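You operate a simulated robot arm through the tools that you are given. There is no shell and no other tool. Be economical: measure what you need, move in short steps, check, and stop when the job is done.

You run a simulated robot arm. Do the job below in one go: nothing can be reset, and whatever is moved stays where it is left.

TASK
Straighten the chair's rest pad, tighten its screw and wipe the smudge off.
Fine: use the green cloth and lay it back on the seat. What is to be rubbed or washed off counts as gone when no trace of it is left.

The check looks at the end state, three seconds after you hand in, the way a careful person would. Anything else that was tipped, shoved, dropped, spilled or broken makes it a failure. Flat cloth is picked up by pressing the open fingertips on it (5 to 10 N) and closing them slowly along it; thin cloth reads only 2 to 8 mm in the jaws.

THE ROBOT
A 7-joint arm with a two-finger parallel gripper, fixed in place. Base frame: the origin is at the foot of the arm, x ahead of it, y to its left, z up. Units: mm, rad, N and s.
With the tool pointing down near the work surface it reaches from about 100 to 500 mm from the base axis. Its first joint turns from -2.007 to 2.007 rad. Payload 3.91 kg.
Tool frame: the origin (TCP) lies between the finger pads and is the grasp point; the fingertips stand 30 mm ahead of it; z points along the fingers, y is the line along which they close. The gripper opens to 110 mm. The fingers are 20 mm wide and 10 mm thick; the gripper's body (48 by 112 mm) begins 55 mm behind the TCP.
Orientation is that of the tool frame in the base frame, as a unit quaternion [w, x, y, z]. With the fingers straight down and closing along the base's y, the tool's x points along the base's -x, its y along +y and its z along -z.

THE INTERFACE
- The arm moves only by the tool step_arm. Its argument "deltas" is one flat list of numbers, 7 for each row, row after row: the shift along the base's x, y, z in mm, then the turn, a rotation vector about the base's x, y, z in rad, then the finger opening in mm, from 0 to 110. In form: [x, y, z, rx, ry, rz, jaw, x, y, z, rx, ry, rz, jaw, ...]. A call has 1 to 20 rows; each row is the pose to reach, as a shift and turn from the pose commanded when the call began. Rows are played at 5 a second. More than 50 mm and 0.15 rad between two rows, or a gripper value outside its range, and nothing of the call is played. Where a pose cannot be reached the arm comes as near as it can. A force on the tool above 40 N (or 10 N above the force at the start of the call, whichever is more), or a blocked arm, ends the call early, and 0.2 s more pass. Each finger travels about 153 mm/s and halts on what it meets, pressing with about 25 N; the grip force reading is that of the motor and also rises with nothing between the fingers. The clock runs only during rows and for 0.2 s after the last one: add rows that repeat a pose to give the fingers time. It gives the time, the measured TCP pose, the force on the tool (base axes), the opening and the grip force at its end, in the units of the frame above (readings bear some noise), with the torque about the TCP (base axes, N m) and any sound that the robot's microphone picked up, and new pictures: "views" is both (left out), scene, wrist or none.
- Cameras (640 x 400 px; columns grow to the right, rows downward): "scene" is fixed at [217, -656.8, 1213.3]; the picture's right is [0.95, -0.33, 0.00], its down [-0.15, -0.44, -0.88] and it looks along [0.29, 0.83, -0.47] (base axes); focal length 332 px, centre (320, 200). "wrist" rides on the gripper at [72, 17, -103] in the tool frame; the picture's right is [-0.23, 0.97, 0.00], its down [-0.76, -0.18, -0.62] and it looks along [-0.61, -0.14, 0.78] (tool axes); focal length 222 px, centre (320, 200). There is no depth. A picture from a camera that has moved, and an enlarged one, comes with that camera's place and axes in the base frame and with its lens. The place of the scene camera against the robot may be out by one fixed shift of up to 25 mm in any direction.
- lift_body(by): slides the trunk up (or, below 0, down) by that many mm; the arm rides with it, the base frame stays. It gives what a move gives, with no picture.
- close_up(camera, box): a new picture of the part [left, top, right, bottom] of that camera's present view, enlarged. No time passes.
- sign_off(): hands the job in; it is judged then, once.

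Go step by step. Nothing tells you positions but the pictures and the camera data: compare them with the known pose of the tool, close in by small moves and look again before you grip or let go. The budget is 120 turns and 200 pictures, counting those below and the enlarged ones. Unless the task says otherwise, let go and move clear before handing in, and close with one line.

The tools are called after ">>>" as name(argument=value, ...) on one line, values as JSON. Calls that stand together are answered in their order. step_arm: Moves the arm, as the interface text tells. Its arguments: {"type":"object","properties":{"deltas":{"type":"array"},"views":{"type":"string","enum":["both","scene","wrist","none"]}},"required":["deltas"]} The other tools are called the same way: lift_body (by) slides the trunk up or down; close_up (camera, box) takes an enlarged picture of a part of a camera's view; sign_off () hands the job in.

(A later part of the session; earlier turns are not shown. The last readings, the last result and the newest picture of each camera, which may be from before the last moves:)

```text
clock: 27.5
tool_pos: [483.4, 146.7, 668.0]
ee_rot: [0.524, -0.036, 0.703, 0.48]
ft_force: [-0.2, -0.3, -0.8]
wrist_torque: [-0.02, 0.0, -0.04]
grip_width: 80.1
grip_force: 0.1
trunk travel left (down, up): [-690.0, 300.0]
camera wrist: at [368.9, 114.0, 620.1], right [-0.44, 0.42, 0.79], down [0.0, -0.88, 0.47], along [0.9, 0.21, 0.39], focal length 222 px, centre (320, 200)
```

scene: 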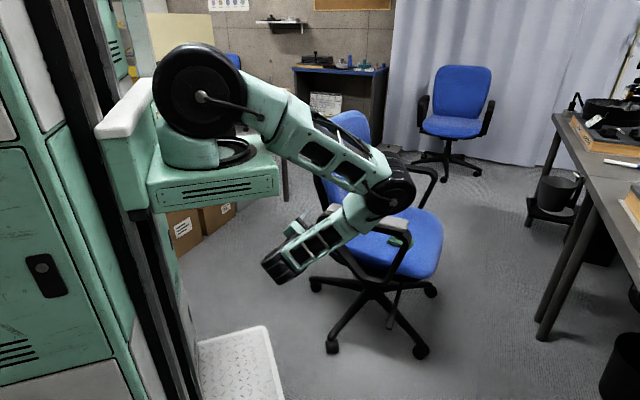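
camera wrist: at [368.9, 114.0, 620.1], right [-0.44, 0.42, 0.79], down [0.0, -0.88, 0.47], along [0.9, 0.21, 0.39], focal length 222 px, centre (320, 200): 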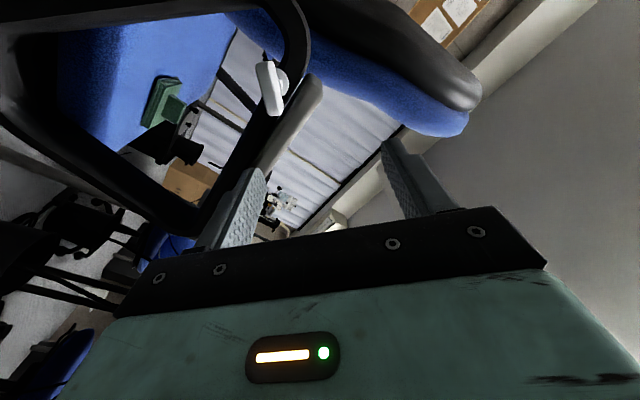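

The lever lies along the tool's x-axis as planned, with its centre at about (546, 212, 614). I'll lower the last 53 mm and check the centring.

>>> lift_body(by=-53)

>>> step_arm(deltas=[8, 8, 0, 0, 0, 0, 80, 16, 17, 0, 0, 0, 0, 80, 16, 17, 0, 0, 0, 0, 80])

>>> close_up(camera="wrist", box=[200, 50, 440, 210])

```text
clock: 28.4
tool_pos: [483.8, 146.2, 612.8]
ee_rot: [0.524, -0.037, 0.703, 0.479]
ft_force: [-0.3, -0.4, -0.4]
wrist_torque: [-0.05, -0.01, 0.0]
grip_width: 80.3
grip_force: 0.0
trunk travel left (down, up): [-637.0, 353.0]
```

```text
clock: 29.2
tool_pos: [495.6, 163.2, 611.4]
ee_rot: [0.52, -0.034, 0.706, 0.479]
ft_force: [0.0, -0.1, -0.4]
wrist_torque: [0.02, 0.01, -0.01]
grip_width: 79.9
grip_force: 0.0
trunk travel left (down, up): [-637.0, 353.0]
camera wrist: at [379.7, 130.7, 565.1], right [-0.43, 0.42, 0.8], down [0.01, -0.88, 0.47], along [0.9, 0.21, 0.38], focal length 222 px, centre (320, 200)
```

scene: 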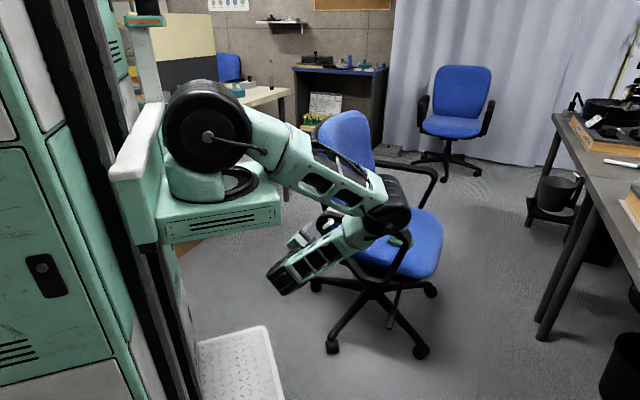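
wrist: 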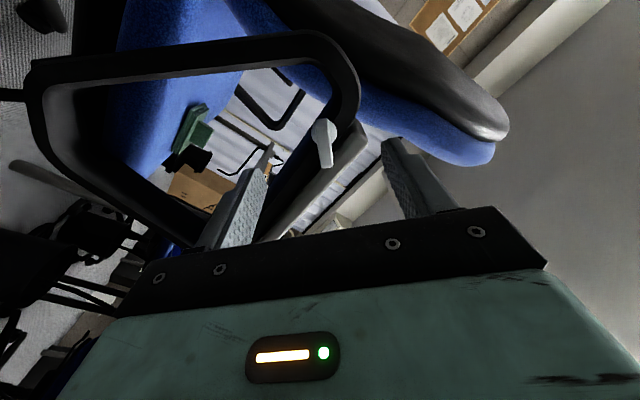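

```text
2.50 times, centred on (320, 130) of wrist
camera zoom: at [379.7, 130.7, 565.1], right [-0.43, 0.42, 0.8], down [0.01, -0.88, 0.47], along [0.9, 0.21, 0.38], focal length 555 px, centre (320, 375)
```

zoom: 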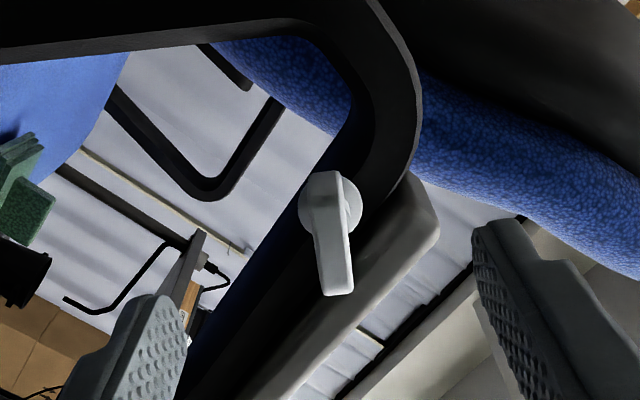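

The lever is a roughly 37 mm T-bar with its axis near x−y = 330, z = 617. I'll centre on that axis, roll slightly to match the bar, and go in partway with a narrower jaw.

>>> step_arm(deltas=[6, 9, 3, 0.04, 0.04, 0, 50, 13, 16, 5.6, 0.085, 0.085, 0, 50, 18, 20, 5.6, 0.085, 0.085, 0, 50, 18, 20, 5.6, 0.085, 0.085, 0, 50], views="wrist")

>>> close_up(camera="wrist", box=[200, 50, 440, 210])

```text
clock: 30.2
tool_pos: [510.8, 183.4, 615.2]
ee_rot: [0.489, 0.01, 0.707, 0.51]
ft_force: [-0.2, 0.2, -0.5]
wrist_torque: [0.01, 0.0, 0.01]
grip_width: 50.3
grip_force: 0.1
trunk travel left (down, up): [-637.0, 353.0]
camera wrist: at [392.3, 154.2, 577.9], right [-0.35, 0.35, 0.87], down [0.05, -0.92, 0.39], along [0.93, 0.18, 0.31], focal length 222 px, centre (320, 200)
```

wrist: 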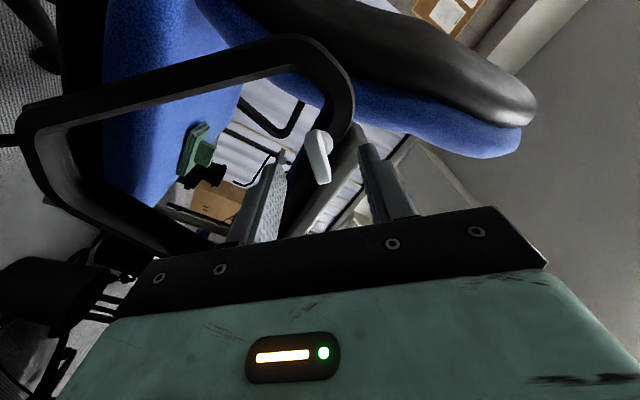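

```text
2.50 times, centred on (320, 130) of wrist
camera zoom: at [392.3, 154.2, 577.9], right [-0.35, 0.35, 0.87], down [0.05, -0.92, 0.39], along [0.93, 0.18, 0.31], focal length 555 px, centre (320, 375)
```

zoom: 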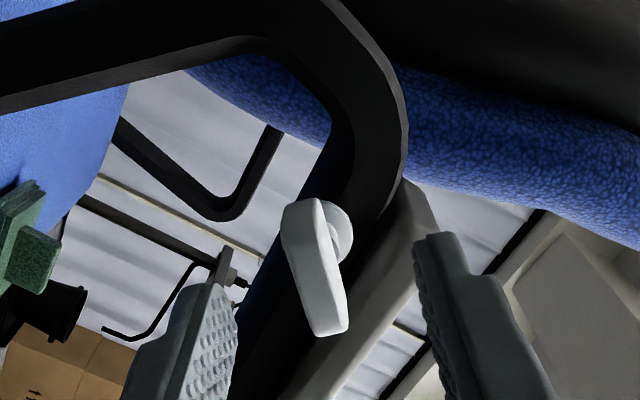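

The bar is parallel to the tool's x-axis once the camera's tilt is allowed for, and centred to within 2–3 mm. I'll go in 25 mm and close slowly.

>>> step_arm(deltas=[8, 6, -1.5, 0, 0, 0, 50, 19, 17, -1.5, 0, 0, 0, 50, 19, 17, -1.5, 0, 0, 0, 40, 19, 17, -1.5, 0, 0, 0, 30, 19, 17, -1.5, 0, 0, 0, 22, 19, 17, -1.5, 0, 0, 0, 14, 19, 17, -1.5, 0, 0, 0, 10, 19, 17, -1.5, 0, 0, 0, 6], views="wrist")

>>> close_up(camera="wrist", box=[200, 50, 440, 210])

```text
clock: 32.0
tool_pos: [531.3, 200.9, 613.8]
ee_rot: [0.49, 0.009, 0.707, 0.51]
ft_force: [-1.2, 1.7, 2.1]
wrist_torque: [-0.26, 0.26, -0.27]
grip_width: 10.9
grip_force: 25.1
trunk travel left (down, up): [-637.0, 353.0]
camera wrist: at [411.4, 171.4, 576.7], right [-0.35, 0.35, 0.87], down [0.04, -0.92, 0.39], along [0.93, 0.18, 0.31], focal length 222 px, centre (320, 200)
```

wrist: 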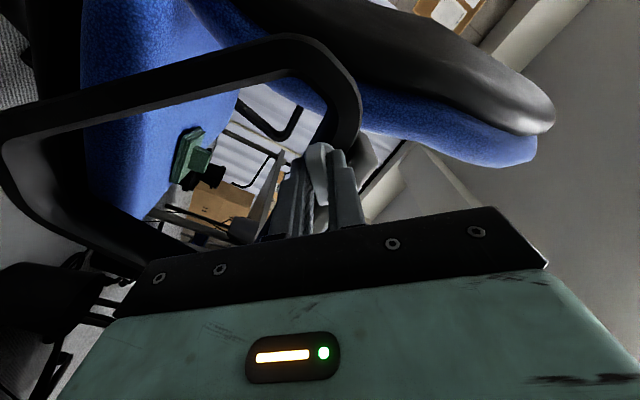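

```text
2.50 times, centred on (320, 130) of wrist
camera zoom: at [411.4, 171.4, 576.7], right [-0.35, 0.35, 0.87], down [0.04, -0.92, 0.39], along [0.93, 0.18, 0.31], focal length 555 px, centre (320, 375)
```

zoom: 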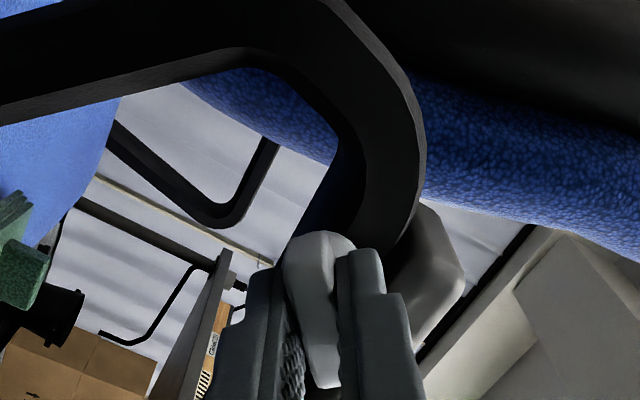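

The lever is gripped at 10.9 mm. I'll turn it clockwise as seen from outside, 0.6 rad about its axis, while watching the torque.

>>> step_arm(deltas=[0, 0, 0, 0.07, 0.07, 0, 6, 0, 0, 0, 0.14, 0.14, 0, 6, 0, 0, 0, 0.212, 0.212, 0, 6, 0, 0, 0, 0.283, 0.283, 0, 6, 0, 0, 0, 0.354, 0.354, 0, 6, 0, 0, 0, 0.424, 0.424, 0, 6], views="wrist")

>>> close_up(camera="wrist", box=[200, 50, 440, 210])

```text
clock: 33.2
tool_pos: [534.1, 204.6, 620.9]
ee_rot: [0.359, 0.157, 0.686, 0.613]
ft_force: [-32.8, -28.4, -15.5]
wrist_torque: [-0.88, 0.98, 0.4]
grip_width: 11.4
grip_force: 25.1
trunk travel left (down, up): [-637.0, 353.0]
stopped in row 5: the force on the tool passed its limit at 42 N (the readings are from after the stop); the commanded pose is now the measured one
camera wrist: at [408.9, 179.0, 613.0], right [-0.06, 0.04, 1.0], down [0.14, -0.99, 0.05], along [0.99, 0.14, 0.06], focal length 222 px, centre (320, 200)
```

wrist: 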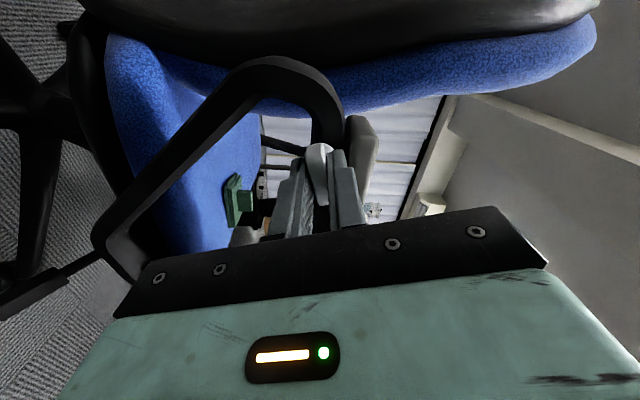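

```text
2.50 times, centred on (320, 130) of wrist
camera zoom: at [408.9, 179.0, 613.0], right [-0.06, 0.04, 1.0], down [0.14, -0.99, 0.05], along [0.99, 0.14, 0.06], focal length 555 px, centre (320, 375)
```

zoom: 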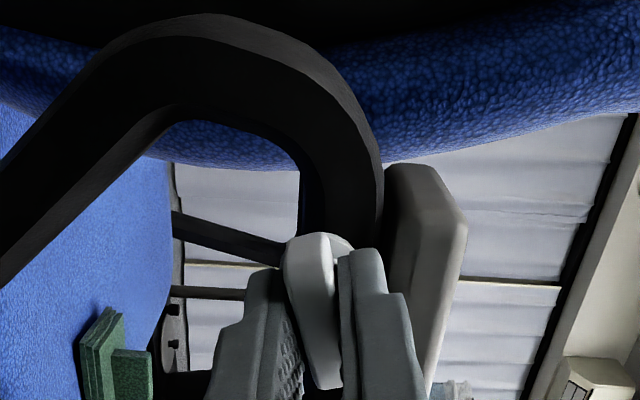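

The lever turned about 0.48 rad with the grip, but then the tool pressed inward because the arm is near its shoulder limit. I'll let go, back off, and check that the chair hasn't shifted.

>>> step_arm(deltas=[-2, -2, 0, 0, 0, 0, 30, -2, -2, 0, 0, 0, 0, 50, -14, -14, 0, 0, 0, 0, 50, -32, -32, 0, 0, 0, 0, 50, -36, -36, 0, 0, 0, 0, 50])

>>> close_up(camera="wrist", box=[200, 50, 440, 210])

>>> close_up(camera="scene", box=[300, 180, 450, 280])

```text
clock: 33.5
tool_pos: [528.2, 204.8, 623.2]
ee_rot: [0.356, 0.155, 0.685, 0.616]
ft_force: [-43.2, -38.6, 3.8]
wrist_torque: [-0.38, 0.41, -0.3]
grip_width: 27.0
grip_force: 0.0
trunk travel left (down, up): [-637.0, 353.0]
stopped in row 1: the force on the tool passed its limit at 66 N (the readings are from after the stop); the commanded pose is now the measured one
camera wrist: at [404.0, 177.3, 616.1], right [-0.06, 0.04, 1.0], down [0.15, -0.99, 0.05], along [0.99, 0.15, 0.06], focal length 222 px, centre (320, 200)
```

scene: 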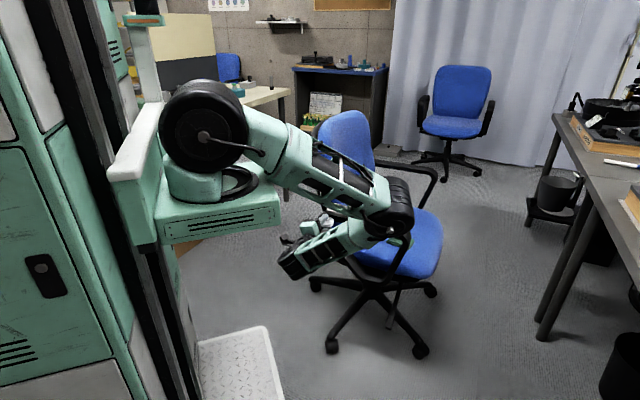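
wrist: 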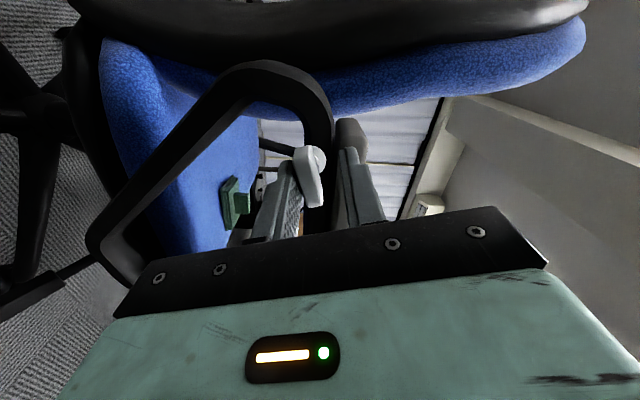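

```text
2.50 times, centred on (320, 130) of wrist
camera zoom: at [404.0, 177.3, 616.1], right [-0.06, 0.04, 1.0], down [0.15, -0.99, 0.05], along [0.99, 0.15, 0.06], focal length 555 px, centre (320, 375)
```

zoom: 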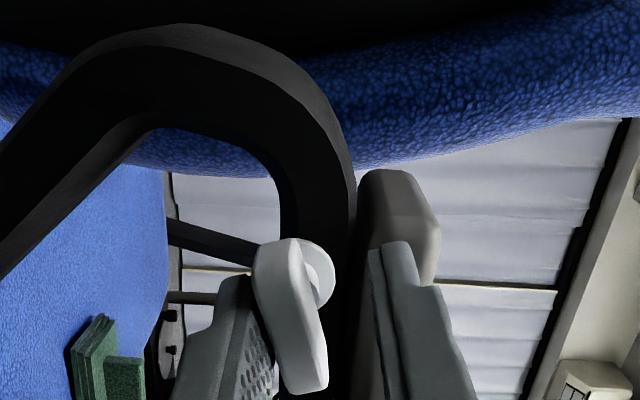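

```text
4.00 times, centred on (375, 230) of scene
camera zoom: at [217.0, -656.8, 1213.3], right [0.95, -0.33, 0.0], down [-0.15, -0.44, -0.88], along [0.29, 0.83, -0.47], focal length 1326 px, centre (100, 80)
```

zoom: 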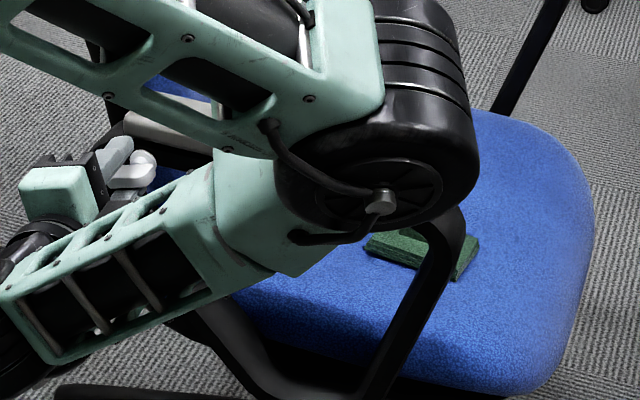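

After opening, the lower fingertip is still pressing inward at about 58 N. I'll ease out along the axis in small steps.

>>> step_arm(deltas=[-3, -3, 0, 0, 0, 0, 27, -6, -6, 0, 0, 0, 0, 27], views="wrist")

```text
clock: 34.1
tool_pos: [532.3, 199.7, 626.2]
ee_rot: [0.363, 0.158, 0.68, 0.617]
ft_force: [-4.8, -2.1, -7.1]
wrist_torque: [-0.2, 0.22, 0.04]
grip_width: 29.8
grip_force: 3.1
trunk travel left (down, up): [-637.0, 353.0]
camera wrist: at [406.3, 174.9, 616.9], right [-0.07, 0.03, 1.0], down [0.14, -0.99, 0.04], along [0.99, 0.14, 0.07], focal length 222 px, centre (320, 200)
```

wrist: 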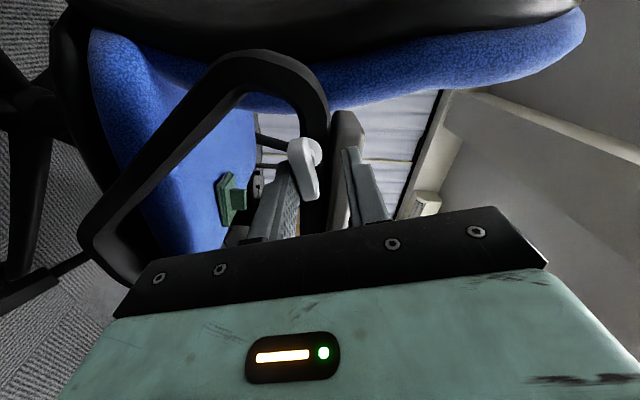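

Most of the force is gone, though the lower finger is still lightly under the bar. I'll lower slightly and keep withdrawing.

>>> step_arm(deltas=[-2, -2, -4, 0, 0, 0, 40, -7, -7, -6, 0, 0, 0, 46, -14, -14, -6, 0, 0, 0, 46, -22, -22, -6, 0, 0, 0, 46, -32, -32, -6, 0, 0, 0, 46])

>>> close_up(camera="scene", box=[300, 180, 450, 280])

>>> close_up(camera="wrist", box=[200, 50, 440, 210])

```text
clock: 35.3
tool_pos: [508.0, 171.3, 628.4]
ee_rot: [0.368, 0.144, 0.676, 0.622]
ft_force: [0.1, -0.7, 0.1]
wrist_torque: [0.01, -0.02, 0.0]
grip_width: 45.9
grip_force: 0.0
trunk travel left (down, up): [-637.0, 353.0]
camera wrist: at [383.3, 144.4, 615.6], right [-0.1, 0.03, 0.99], down [0.15, -0.99, 0.05], along [0.98, 0.15, 0.1], focal length 222 px, centre (320, 200)
```

scene: 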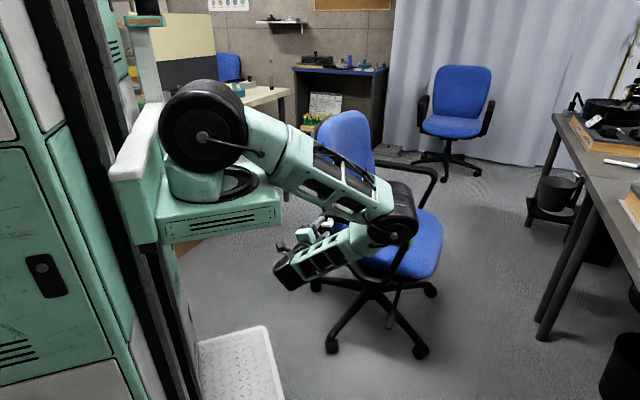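
wrist: 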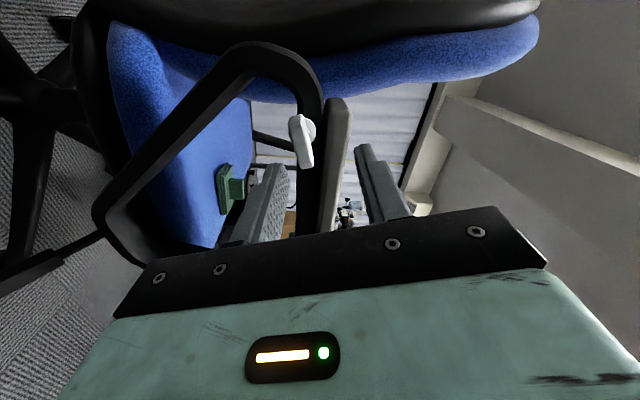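

```text
4.00 times, centred on (375, 230) of scene
camera zoom: at [217.0, -656.8, 1213.3], right [0.95, -0.33, 0.0], down [-0.15, -0.44, -0.88], along [0.29, 0.83, -0.47], focal length 1326 px, centre (100, 80)
```

zoom: 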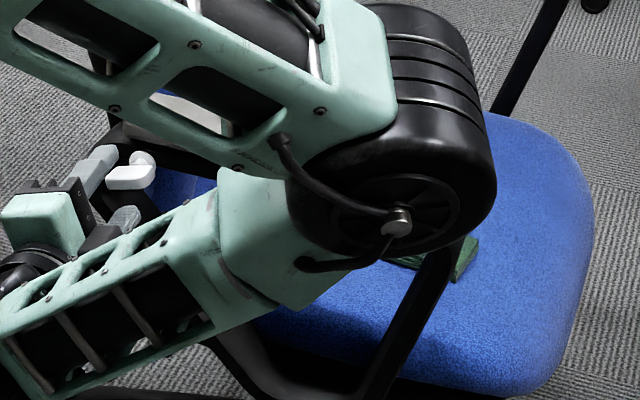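

```text
2.50 times, centred on (320, 130) of wrist
camera zoom: at [383.3, 144.4, 615.6], right [-0.1, 0.03, 0.99], down [0.15, -0.99, 0.05], along [0.98, 0.15, 0.1], focal length 555 px, centre (320, 375)
```

zoom: 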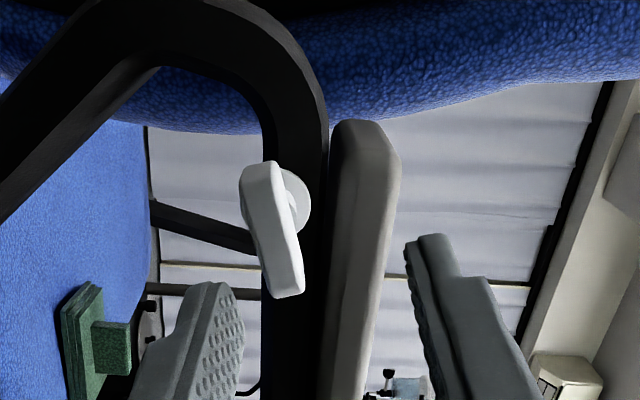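

I'm clear, the lever has turned, and the chair hasn't moved. I'll raise the tool 75 mm and then lower the trunk by the same amount, which keeps the shoulder away from its limit.

>>> step_arm(deltas=[0, 0, 25, -0.01, 0.01, -0.014, 46, -2, 2, 50, -0.02, 0.02, -0.028, 46, -3, 3, 75, -0.0315, 0.0315, -0.041, 46, -3, 3, 75, -0.0315, 0.0315, -0.041, 46], views="scene")

```text
clock: 36.3
tool_pos: [492.5, 169.9, 690.7]
ee_rot: [0.364, 0.176, 0.695, 0.595]
ft_force: [-0.2, 0.0, 0.6]
wrist_torque: [0.01, -0.01, -0.02]
grip_width: 45.8
grip_force: 0.1
trunk travel left (down, up): [-637.0, 353.0]
```

scene: 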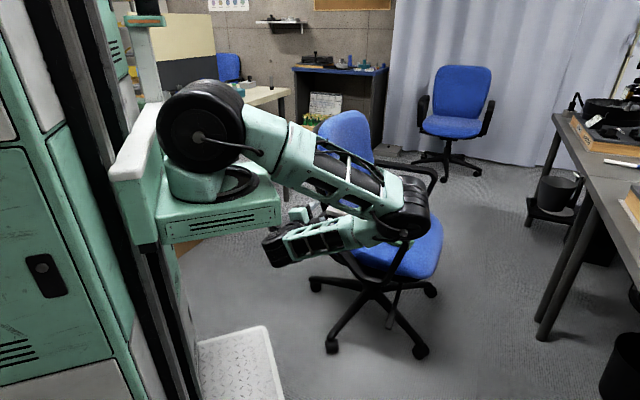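

The arm is folded awkwardly with a horizontal tool. The lever is nearly level now, so pressing its front end down with a vertical tool is simpler. I'll lift and turn the tool down.

>>> step_arm(deltas=[-5, -5, 40, 0.1, 0.1, 0, 20, -10, -10, 80, 0.21, 0.21, 0, 0, -10, -10, 120, 0.13, 0.29, 0, 0, -10, -10, 150, 0.05, 0.38, 0, 0], views="scene")

```text
refused: row 2 steps farther than a row can; nothing moved
```

>>> step_arm(deltas=[-5, -5, 40, 0.1, 0.1, 0, 20, -10, -10, 80, 0.2, 0.2, 0, 0, -10, -10, 120, 0.21, 0.21, 0, 0], views="scene")

```text
clock: 37.1
tool_pos: [482.4, 160.7, 812.2]
ee_rot: [0.268, 0.274, 0.662, 0.644]
ft_force: [0.1, -0.2, -0.7]
wrist_torque: [0.01, -0.03, 0.0]
grip_width: 0.1
grip_force: 24.4
trunk travel left (down, up): [-637.0, 353.0]
```

scene: 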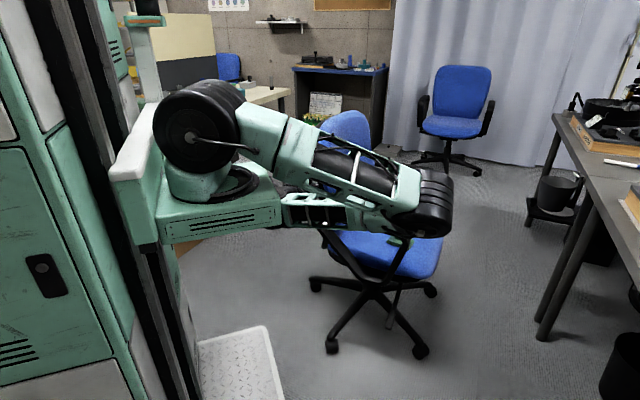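

The elbow is low over the chair, so I'll raise the trunk 200 mm before pitching the tool down.

>>> lift_body(by=200)

>>> step_arm(deltas=[0, 0, 0, -0.1, 0.1, 0, 0, 0, 0, 0, -0.2, 0.2, 0, 0, 0, 0, 0, -0.3, 0.3, 0, 0, 0, 0, 0, -0.4, 0.4, 0, 0, 0, 0, 0, -0.5, 0.5, 0, 0, 0, 0, 0, -0.6, 0.6, 0, 0, 0, 0, 0, -0.7, 0.7, 0, 0, 0, 0, 0, -0.8, 0.8, 0, 0, 0, 0, 0, -0.9, 0.9, 0, 0, 0, 0, 0, -1.0, 1.0, 0, 0, 0, 0, 0, -1.111, 1.111, 0, 0])

```text
clock: 39.2
tool_pos: [481.9, 161.2, 1012.5]
ee_rot: [0.269, 0.273, 0.662, 0.644]
ft_force: [-0.6, 0.2, 0.4]
wrist_torque: [0.03, 0.02, 0.01]
grip_width: 0.1
grip_force: 25.0
trunk travel left (down, up): [-837.0, 153.0]
```

```text
refused: row 11 steps farther than a row can; nothing moved
```

>>> step_arm(deltas=[0, 0, 0, -0.1, 0.1, 0, 0, 0, 0, 0, -0.2, 0.2, 0, 0, 0, 0, 0, -0.3, 0.3, 0, 0, 0, 0, 0, -0.4, 0.4, 0, 0, 0, 0, 0, -0.5, 0.5, 0, 0, 0, 0, 0, -0.6, 0.6, 0, 0, 0, 0, 0, -0.7, 0.7, 0, 0, 0, 0, 0, -0.8, 0.8, 0, 0, 0, 0, 0, -0.9, 0.9, 0, 0, 0, 0, 0, -1.0, 1.0, 0, 0, 0, 0, 0, -1.1, 1.1, 0, 0])

```text
clock: 41.6
tool_pos: [483.1, 161.6, 1012.5]
ee_rot: [-0.001, 0.381, 0.925, -0.006]
ft_force: [0.9, 0.2, 0.5]
wrist_torque: [0.0, 0.01, -0.03]
grip_width: 0.1
grip_force: 24.6
out of reach, approached as far as the arm can: row 2, 3, 4, 5, 6
trunk travel left (down, up): [-837.0, 153.0]
camera wrist: at [443.6, 223.7, 1114.7], right [0.85, 0.53, -0.01], down [0.42, -0.66, 0.63], along [0.33, -0.54, -0.78], focal length 222 px, centre (320, 200)
```

scene: 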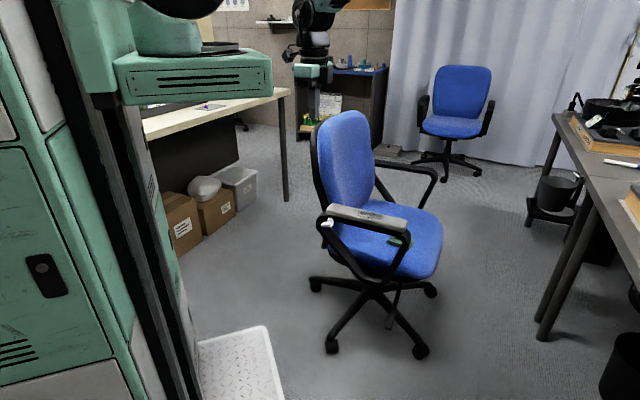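
wrist: 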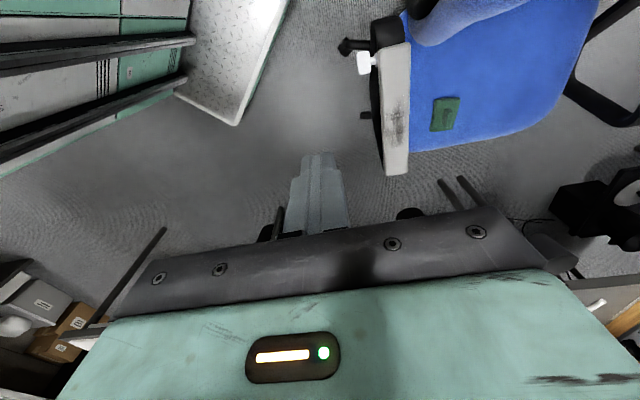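

The tool is vertical and the view is clear. I'll check the lever, pad and chair against the earlier pictures.

>>> close_up(camera="scene", box=[315, 195, 375, 240])

>>> close_up(camera="scene", box=[310, 190, 430, 265])

>>> close_up(camera="wrist", box=[320, 20, 480, 190])

```text
8.89 times, centred on (345, 218) of scene
camera zoom: at [217.0, -656.8, 1213.3], right [0.95, -0.33, 0.0], down [-0.15, -0.44, -0.88], along [0.29, 0.83, -0.47], focal length 2948 px, centre (98, 44)
```

zoom: 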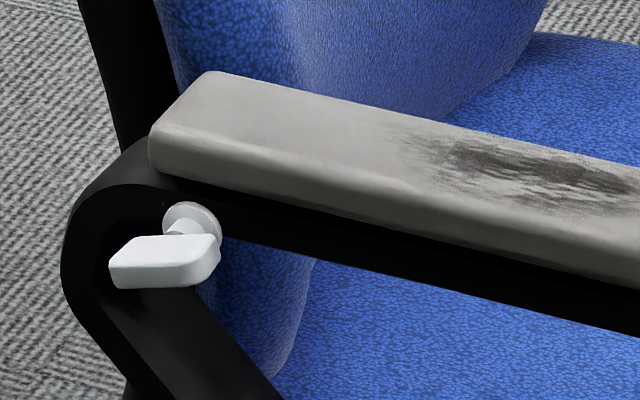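

```text
5.33 times, centred on (370, 228) of scene
camera zoom: at [217.0, -656.8, 1213.3], right [0.95, -0.33, 0.0], down [-0.15, -0.44, -0.88], along [0.29, 0.83, -0.47], focal length 1769 px, centre (53, 53)
```

zoom: 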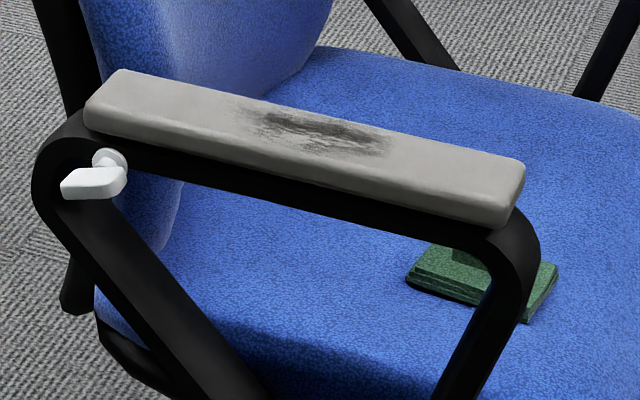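

```text
2.35 times, centred on (400, 105) of wrist
camera zoom: at [443.6, 223.7, 1114.7], right [0.85, 0.53, -0.01], down [0.42, -0.66, 0.63], along [0.33, -0.54, -0.78], focal length 523 px, centre (132, 424)
```

zoom: 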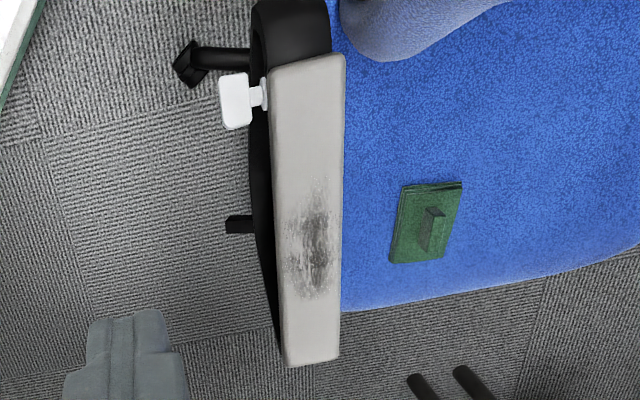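

The lever is a symmetric T-paddle centred at (545, 212, 617), now nearly level, and the chair is in place. I'll lower the trunk and bring the closed fingertips above the paddle's front end.

>>> lift_body(by=-237)

>>> step_arm(deltas=[20, 10, -12, 0, 0, 0, 0, 40, 20, -25, 0, 0, 0, 0, 60, 30, -37, 0, 0, 0, 0, 76.5, 36, -50, 0, 0, 0, 0, 76.5, 36, -80, 0, 0, 0, 0, 76.5, 36, -95, 0, 0, 0, 0])

>>> close_up(camera="wrist", box=[220, 50, 460, 210])

>>> close_up(camera="scene", box=[300, 170, 390, 240])

```text
clock: 44.1
tool_pos: [482.9, 161.5, 775.5]
ee_rot: [-0.001, 0.38, 0.925, -0.005]
ft_force: [-0.1, -0.5, 0.1]
wrist_torque: [-0.03, 0.0, -0.02]
grip_width: 0.0
grip_force: 24.8
trunk travel left (down, up): [-600.0, 390.0]
```

```text
clock: 45.5
tool_pos: [557.6, 199.1, 678.7]
ee_rot: [-0.001, 0.381, 0.924, -0.006]
ft_force: [-0.6, 0.2, -0.3]
wrist_torque: [0.01, 0.0, -0.01]
grip_width: 0.0
grip_force: 25.5
trunk travel left (down, up): [-600.0, 390.0]
camera wrist: at [518.9, 260.9, 781.9], right [0.85, 0.53, -0.01], down [0.42, -0.66, 0.63], along [0.33, -0.54, -0.78], focal length 222 px, centre (320, 200)
```

scene: 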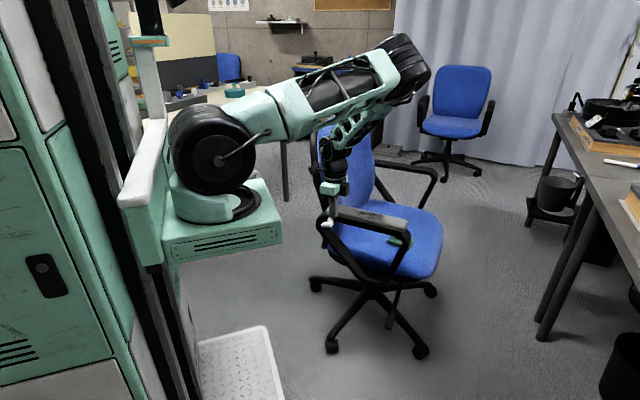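
wrist: 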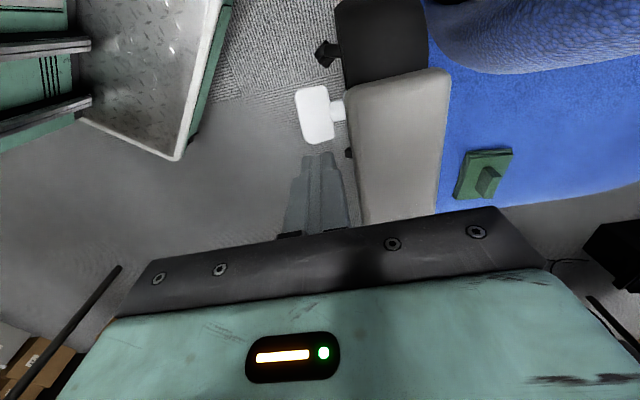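

```text
2.50 times, centred on (340, 130) of wrist
camera zoom: at [518.9, 260.9, 781.9], right [0.85, 0.53, -0.01], down [0.42, -0.66, 0.63], along [0.33, -0.54, -0.78], focal length 555 px, centre (270, 375)
```

zoom: 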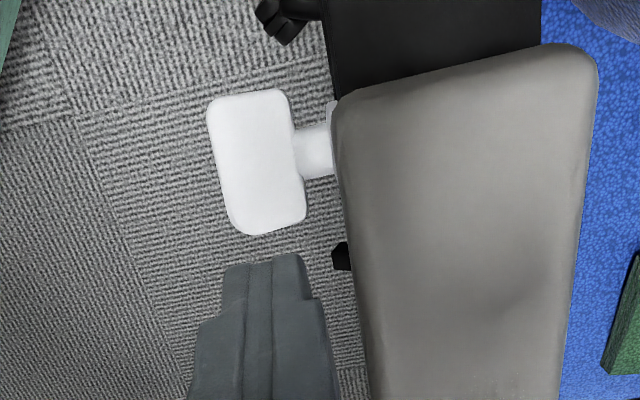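

```text
5.71 times, centred on (345, 205) of scene
camera zoom: at [217.0, -656.8, 1213.3], right [0.95, -0.33, 0.0], down [-0.15, -0.44, -0.88], along [0.29, 0.83, -0.47], focal length 1895 px, centre (177, 171)
```

zoom: 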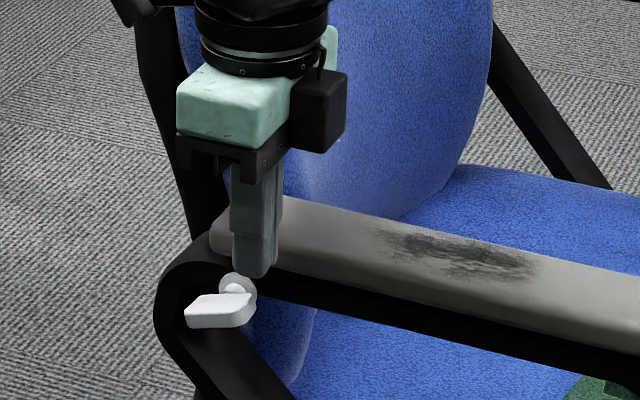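

The fingertips are over the paddle's front end, about 21 mm ahead of the axis. I'll press down slowly.

>>> step_arm(deltas=[0, 0, -18, 0, 0, 0, 0, 0, 0, -24, 0, 0, 0, 0, 0, 0, -28, 0, 0, 0, 0, 0, 0, -32, 0, 0, 0, 0, 0, 0, -36, 0, 0, 0, 0, 0, 0, -40, 0, 0, 0, 0], views="wrist")

>>> close_up(camera="scene", box=[300, 180, 375, 240])

```text
clock: 46.9
tool_pos: [558.7, 197.9, 639.3]
ee_rot: [-0.002, 0.381, 0.925, -0.006]
ft_force: [0.5, 0.3, -0.8]
wrist_torque: [0.03, 0.01, 0.01]
grip_width: 0.0
grip_force: 24.7
trunk travel left (down, up): [-600.0, 390.0]
camera wrist: at [519.4, 259.7, 742.1], right [0.85, 0.53, -0.01], down [0.42, -0.66, 0.63], along [0.33, -0.54, -0.78], focal length 222 px, centre (320, 200)
```

wrist: 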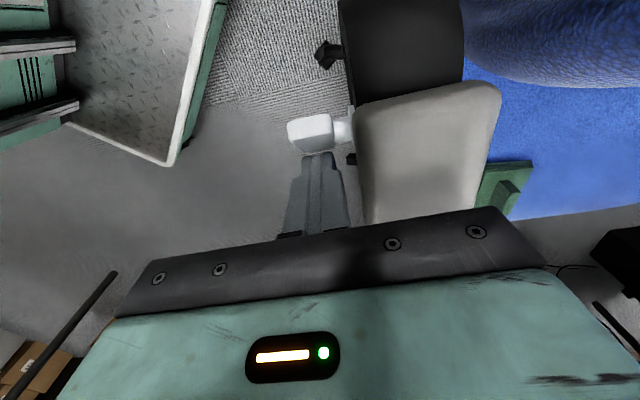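

```text
6.67 times, centred on (338, 210) of scene
camera zoom: at [217.0, -656.8, 1213.3], right [0.95, -0.33, 0.0], down [-0.15, -0.44, -0.88], along [0.29, 0.83, -0.47], focal length 2211 px, centre (203, 133)
```

zoom: 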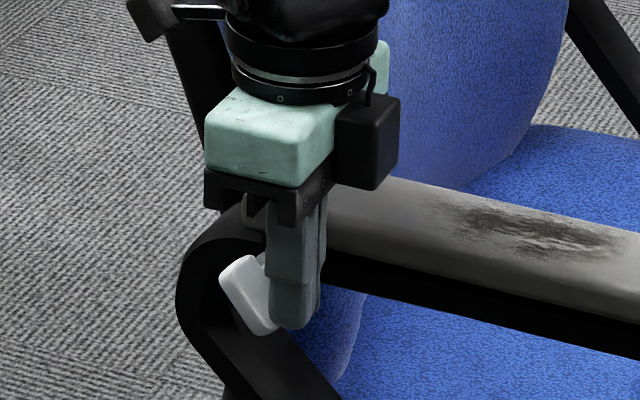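

It turns freely, so the screw is still loose. I'll press lower to bring the paddle nearly upright.

>>> step_arm(deltas=[0, 0, -6, 0, 0, 0, 0, 0, 0, -12, 0, 0, 0, 0, -2, 2, -16, 0, 0, 0, 0, -4, 4, -16, 0, 0, 0, 0], views="none")

>>> close_up(camera="scene", box=[300, 180, 375, 240])

```text
clock: 47.9
tool_pos: [556.0, 200.2, 623.6]
ee_rot: [0.0, 0.382, 0.924, -0.007]
ft_force: [5.2, -4.6, -2.7]
wrist_torque: [-0.1, -0.14, 0.02]
grip_width: 0.0
grip_force: 24.8
trunk travel left (down, up): [-600.0, 390.0]
```

```text
6.67 times, centred on (338, 210) of scene
camera zoom: at [217.0, -656.8, 1213.3], right [0.95, -0.33, 0.0], down [-0.15, -0.44, -0.88], along [0.29, 0.83, -0.47], focal length 2211 px, centre (203, 133)
```

zoom: 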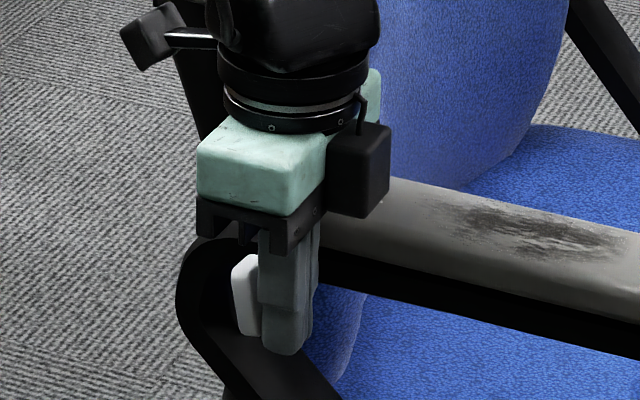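

The paddle is upright. I'll lift, go round to its rear side, and then push the top end forward.

>>> step_arm(deltas=[2, -2, 10, 0, 0, 0, 0, 2, -2, 60, 0, 0, 0, 0, -14, 15, 62, 0, 0, 0, 0, -30, 31, 62, 0, 0, 0, 0, -30, 31, 45, 0, 0, 0, 0, -30, 31, 27, 0, 0, 0, 0], views="wrist")

>>> close_up(camera="scene", box=[300, 180, 375, 240])

```text
clock: 49.3
tool_pos: [524.9, 231.8, 650.4]
ee_rot: [-0.001, 0.381, 0.925, -0.005]
ft_force: [0.5, -1.2, 0.1]
wrist_torque: [0.02, 0.02, 0.0]
grip_width: 0.0
grip_force: 25.3
trunk travel left (down, up): [-600.0, 390.0]
camera wrist: at [485.7, 293.8, 752.5], right [0.85, 0.53, -0.01], down [0.42, -0.66, 0.63], along [0.33, -0.54, -0.78], focal length 222 px, centre (320, 200)
```

wrist: 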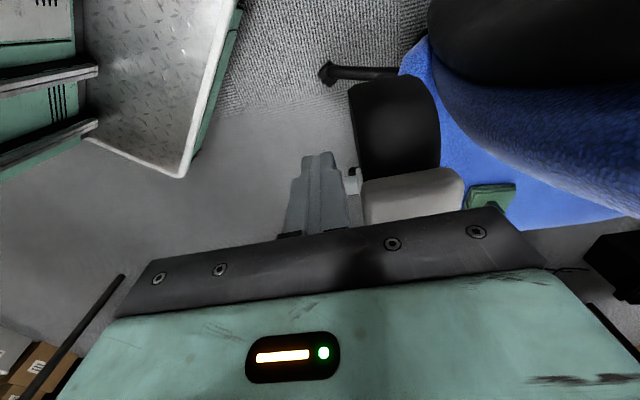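

```text
6.67 times, centred on (338, 210) of scene
camera zoom: at [217.0, -656.8, 1213.3], right [0.95, -0.33, 0.0], down [-0.15, -0.44, -0.88], along [0.29, 0.83, -0.47], focal length 2211 px, centre (203, 133)
```

zoom: 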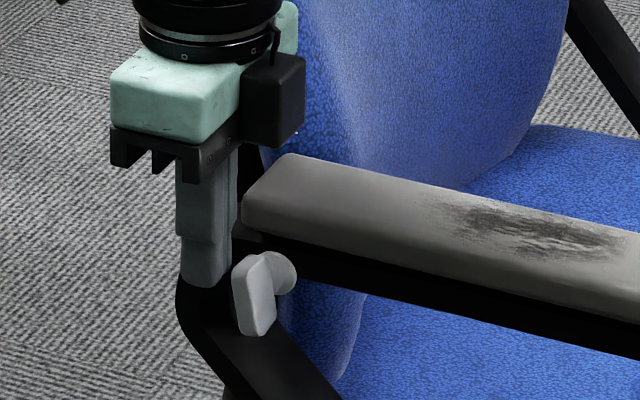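

The fingertip is behind the paddle's top end. I'll push it forward about 34 mm.

>>> step_arm(deltas=[6, -6, 0, 0, 0, 0, 0, 12, -12, 0, 0, 0, 0, 0, 18, -18, 0, 0, 0, 0, 0, 24, -24, 0, 0, 0, 0, 0], views="none")

>>> close_up(camera="scene", box=[300, 180, 375, 240])

```text
clock: 50.0
tool_pos: [529.8, 225.7, 651.6]
ee_rot: [-0.01, 0.378, 0.926, -0.003]
ft_force: [-2.4, 5.3, -1.6]
wrist_torque: [0.06, 0.03, 0.01]
grip_width: 0.0
grip_force: 25.0
trunk travel left (down, up): [-600.0, 390.0]
stopped in row 3: the force on the tool passed its limit at 43 N (the readings are from after the stop); the commanded pose is now the measured one
```

```text
6.67 times, centred on (338, 210) of scene
camera zoom: at [217.0, -656.8, 1213.3], right [0.95, -0.33, 0.0], down [-0.15, -0.44, -0.88], along [0.29, 0.83, -0.47], focal length 2211 px, centre (203, 133)
```

zoom: 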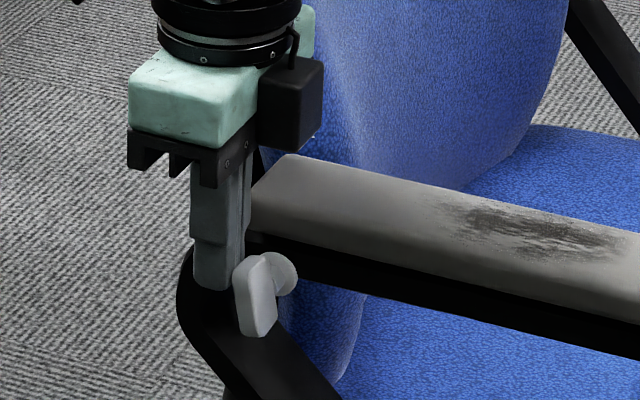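

The push stopped at 43 N with no visible turn, so the screw may have gone tight. I'll push again gently in small steps to confirm.

>>> step_arm(deltas=[1, -1, 0, 0, 0, 0, 0, 2, -2, 0, 0, 0, 0, 0, 3, -3, 0, 0, 0, 0, 0, 4, -4, 0, 0, 0, 0, 0, 5, -5, 0, 0, 0, 0, 0, 6, -6, 0, 0, 0, 0, 0, 7, -7, 0, 0, 0, 0, 0], views="wrist")

>>> close_up(camera="scene", box=[300, 180, 375, 240])

```text
clock: 51.0
tool_pos: [530.1, 224.9, 650.9]
ee_rot: [-0.015, 0.375, 0.927, 0.0]
ft_force: [-3.2, 5.6, -0.8]
wrist_torque: [0.06, 0.08, 0.0]
grip_width: 0.0
grip_force: 25.2
trunk travel left (down, up): [-600.0, 390.0]
stopped in row 4: the force on the tool passed its limit at 42 N (the readings are from after the stop); the commanded pose is now the measured one
camera wrist: at [492.1, 284.7, 755.9], right [0.84, 0.54, -0.02], down [0.44, -0.66, 0.6], along [0.32, -0.51, -0.8], focal length 222 px, centre (320, 200)
```

wrist: 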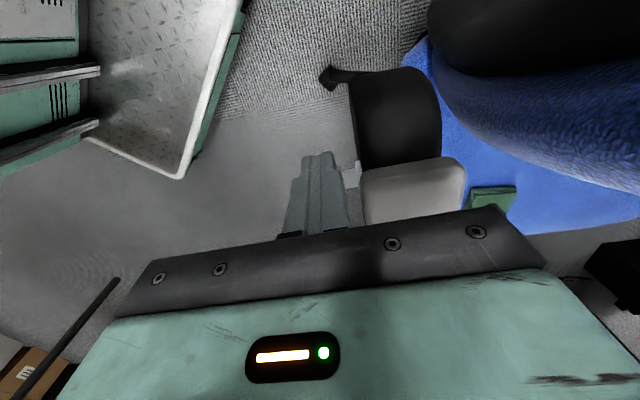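

```text
6.67 times, centred on (338, 210) of scene
camera zoom: at [217.0, -656.8, 1213.3], right [0.95, -0.33, 0.0], down [-0.15, -0.44, -0.88], along [0.29, 0.83, -0.47], focal length 2211 px, centre (203, 133)
```

zoom: 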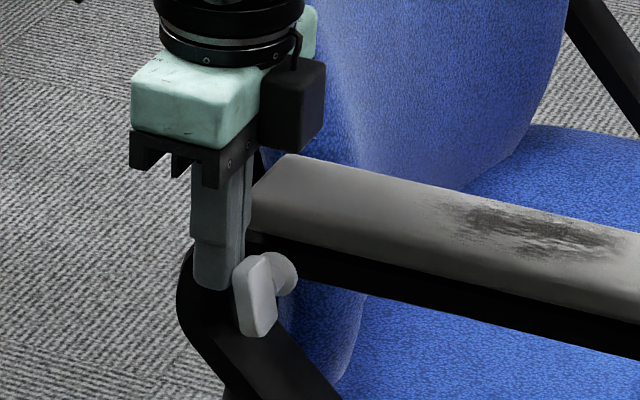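

It stalls firmly again. I'll make one last push higher on the paddle for more leverage and compare its angle.

>>> step_arm(deltas=[-5, 5, 0, 0, 0, 0, 0, -5, 5, 7, 0, 0, 0, 0, 0, 0, 7, 0, 0, 0, 0, 2, -2, 7, 0, 0, 0, 0, 4, -4, 7, 0, 0, 0, 0, 6, -6, 7, 0, 0, 0, 0, 8, -8, 7, 0, 0, 0, 0, 10, -10, 7, 0, 0, 0, 0], views="none")

>>> close_up(camera="scene", box=[320, 200, 360, 240])

```text
clock: 52.5
tool_pos: [531.1, 220.8, 659.4]
ee_rot: [-0.02, 0.373, 0.928, 0.002]
ft_force: [-4.5, 4.5, 2.2]
wrist_torque: [0.15, 0.05, -0.01]
grip_width: 0.0
grip_force: 24.9
trunk travel left (down, up): [-600.0, 390.0]
stopped in row 7: the force on the tool passed its limit at 41 N (the readings are from after the stop); the commanded pose is now the measured one
```

```text
10.00 times, centred on (340, 220) of scene
camera zoom: at [217.0, -656.8, 1213.3], right [0.95, -0.33, 0.0], down [-0.15, -0.44, -0.88], along [0.29, 0.83, -0.47], focal length 3316 px, centre (120, 0)
```

zoom: 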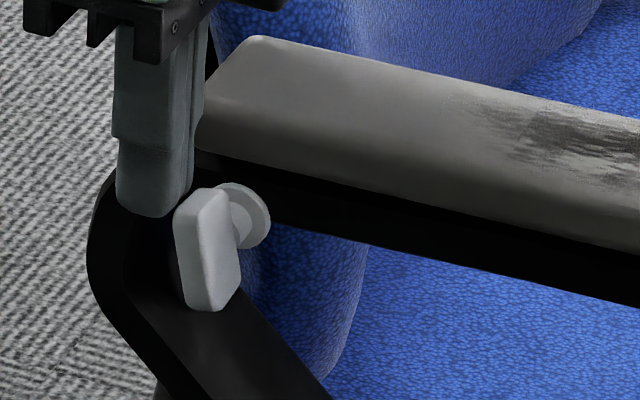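

The paddle holds at over 40 N, roughly 0.5–0.7 N·m, so the screw is tight. I'll withdraw up and move over the seat to look at the cloth.

>>> step_arm(deltas=[-8, 8, 0, -0.019, -0.036, 0, 0, -8, 8, 45, -0.019, -0.036, 0, 0, -8, 8, 90, -0.019, -0.036, 0, 0, 0, 0, 140, -0.019, -0.036, 0, 0, 20, 0, 185, -0.019, -0.036, 0, 20, 65, -10, 200, -0.019, -0.036, 0, 60, 110, -20, 200, -0.019, -0.036, 0, 90, 155, -30, 200, -0.019, -0.036, 0, 90, 200, -35, 200, -0.019, -0.036, 0, 90, 245, -35, 200, -0.019, -0.036, 0, 90])

```text
refused: row 4 steps farther than a row can; nothing moved
```

>>> step_arm(deltas=[-8, 8, 0, -0.019, -0.036, 0, 0, -8, 8, 45, -0.019, -0.036, 0, 0, -8, 8, 90, -0.019, -0.036, 0, 0, 0, 0, 135, -0.019, -0.036, 0, 0, 15, 0, 180, -0.019, -0.036, 0, 20, 55, -8, 200, -0.019, -0.036, 0, 60, 100, -18, 200, -0.019, -0.036, 0, 90, 145, -28, 200, -0.019, -0.036, 0, 90, 190, -35, 200, -0.019, -0.036, 0, 90, 235, -35, 200, -0.019, -0.036, 0, 90])

>>> close_up(camera="wrist", box=[220, 0, 460, 160])

```text
clock: 54.8
tool_pos: [770.0, 183.1, 859.5]
ee_rot: [0.002, 0.372, 0.928, -0.001]
ft_force: [-0.8, 0.0, -0.2]
wrist_torque: [-0.02, -0.02, -0.02]
grip_width: 89.9
grip_force: 0.0
trunk travel left (down, up): [-600.0, 390.0]
camera wrist: at [729.3, 244.2, 962.1], right [0.84, 0.55, 0.0], down [0.43, -0.65, 0.63], along [0.34, -0.52, -0.78], focal length 222 px, centre (320, 200)
```

scene: 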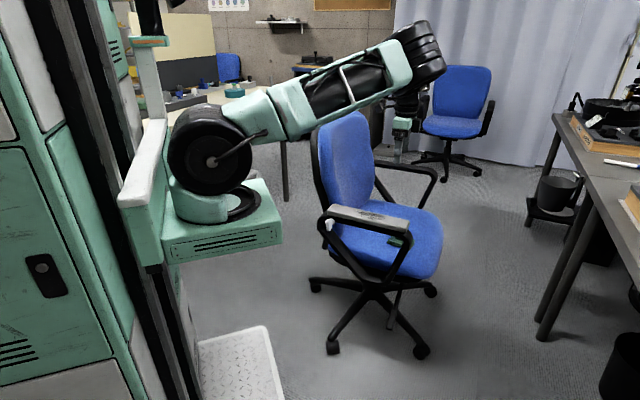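
wrist: 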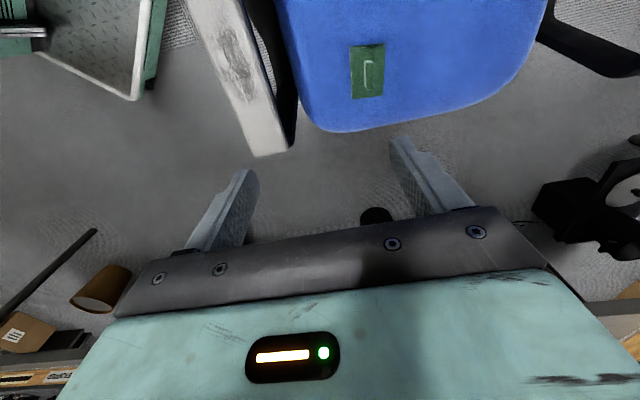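

```text
2.50 times, centred on (340, 80) of wrist
camera zoom: at [729.3, 244.2, 962.1], right [0.84, 0.55, 0.0], down [0.43, -0.65, 0.63], along [0.34, -0.52, -0.78], focal length 555 px, centre (270, 500)
```

zoom: 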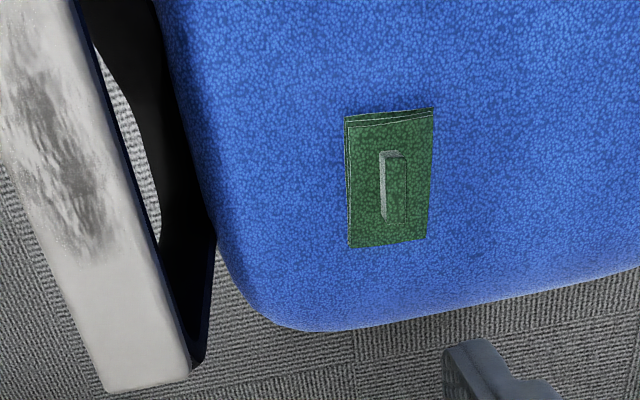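

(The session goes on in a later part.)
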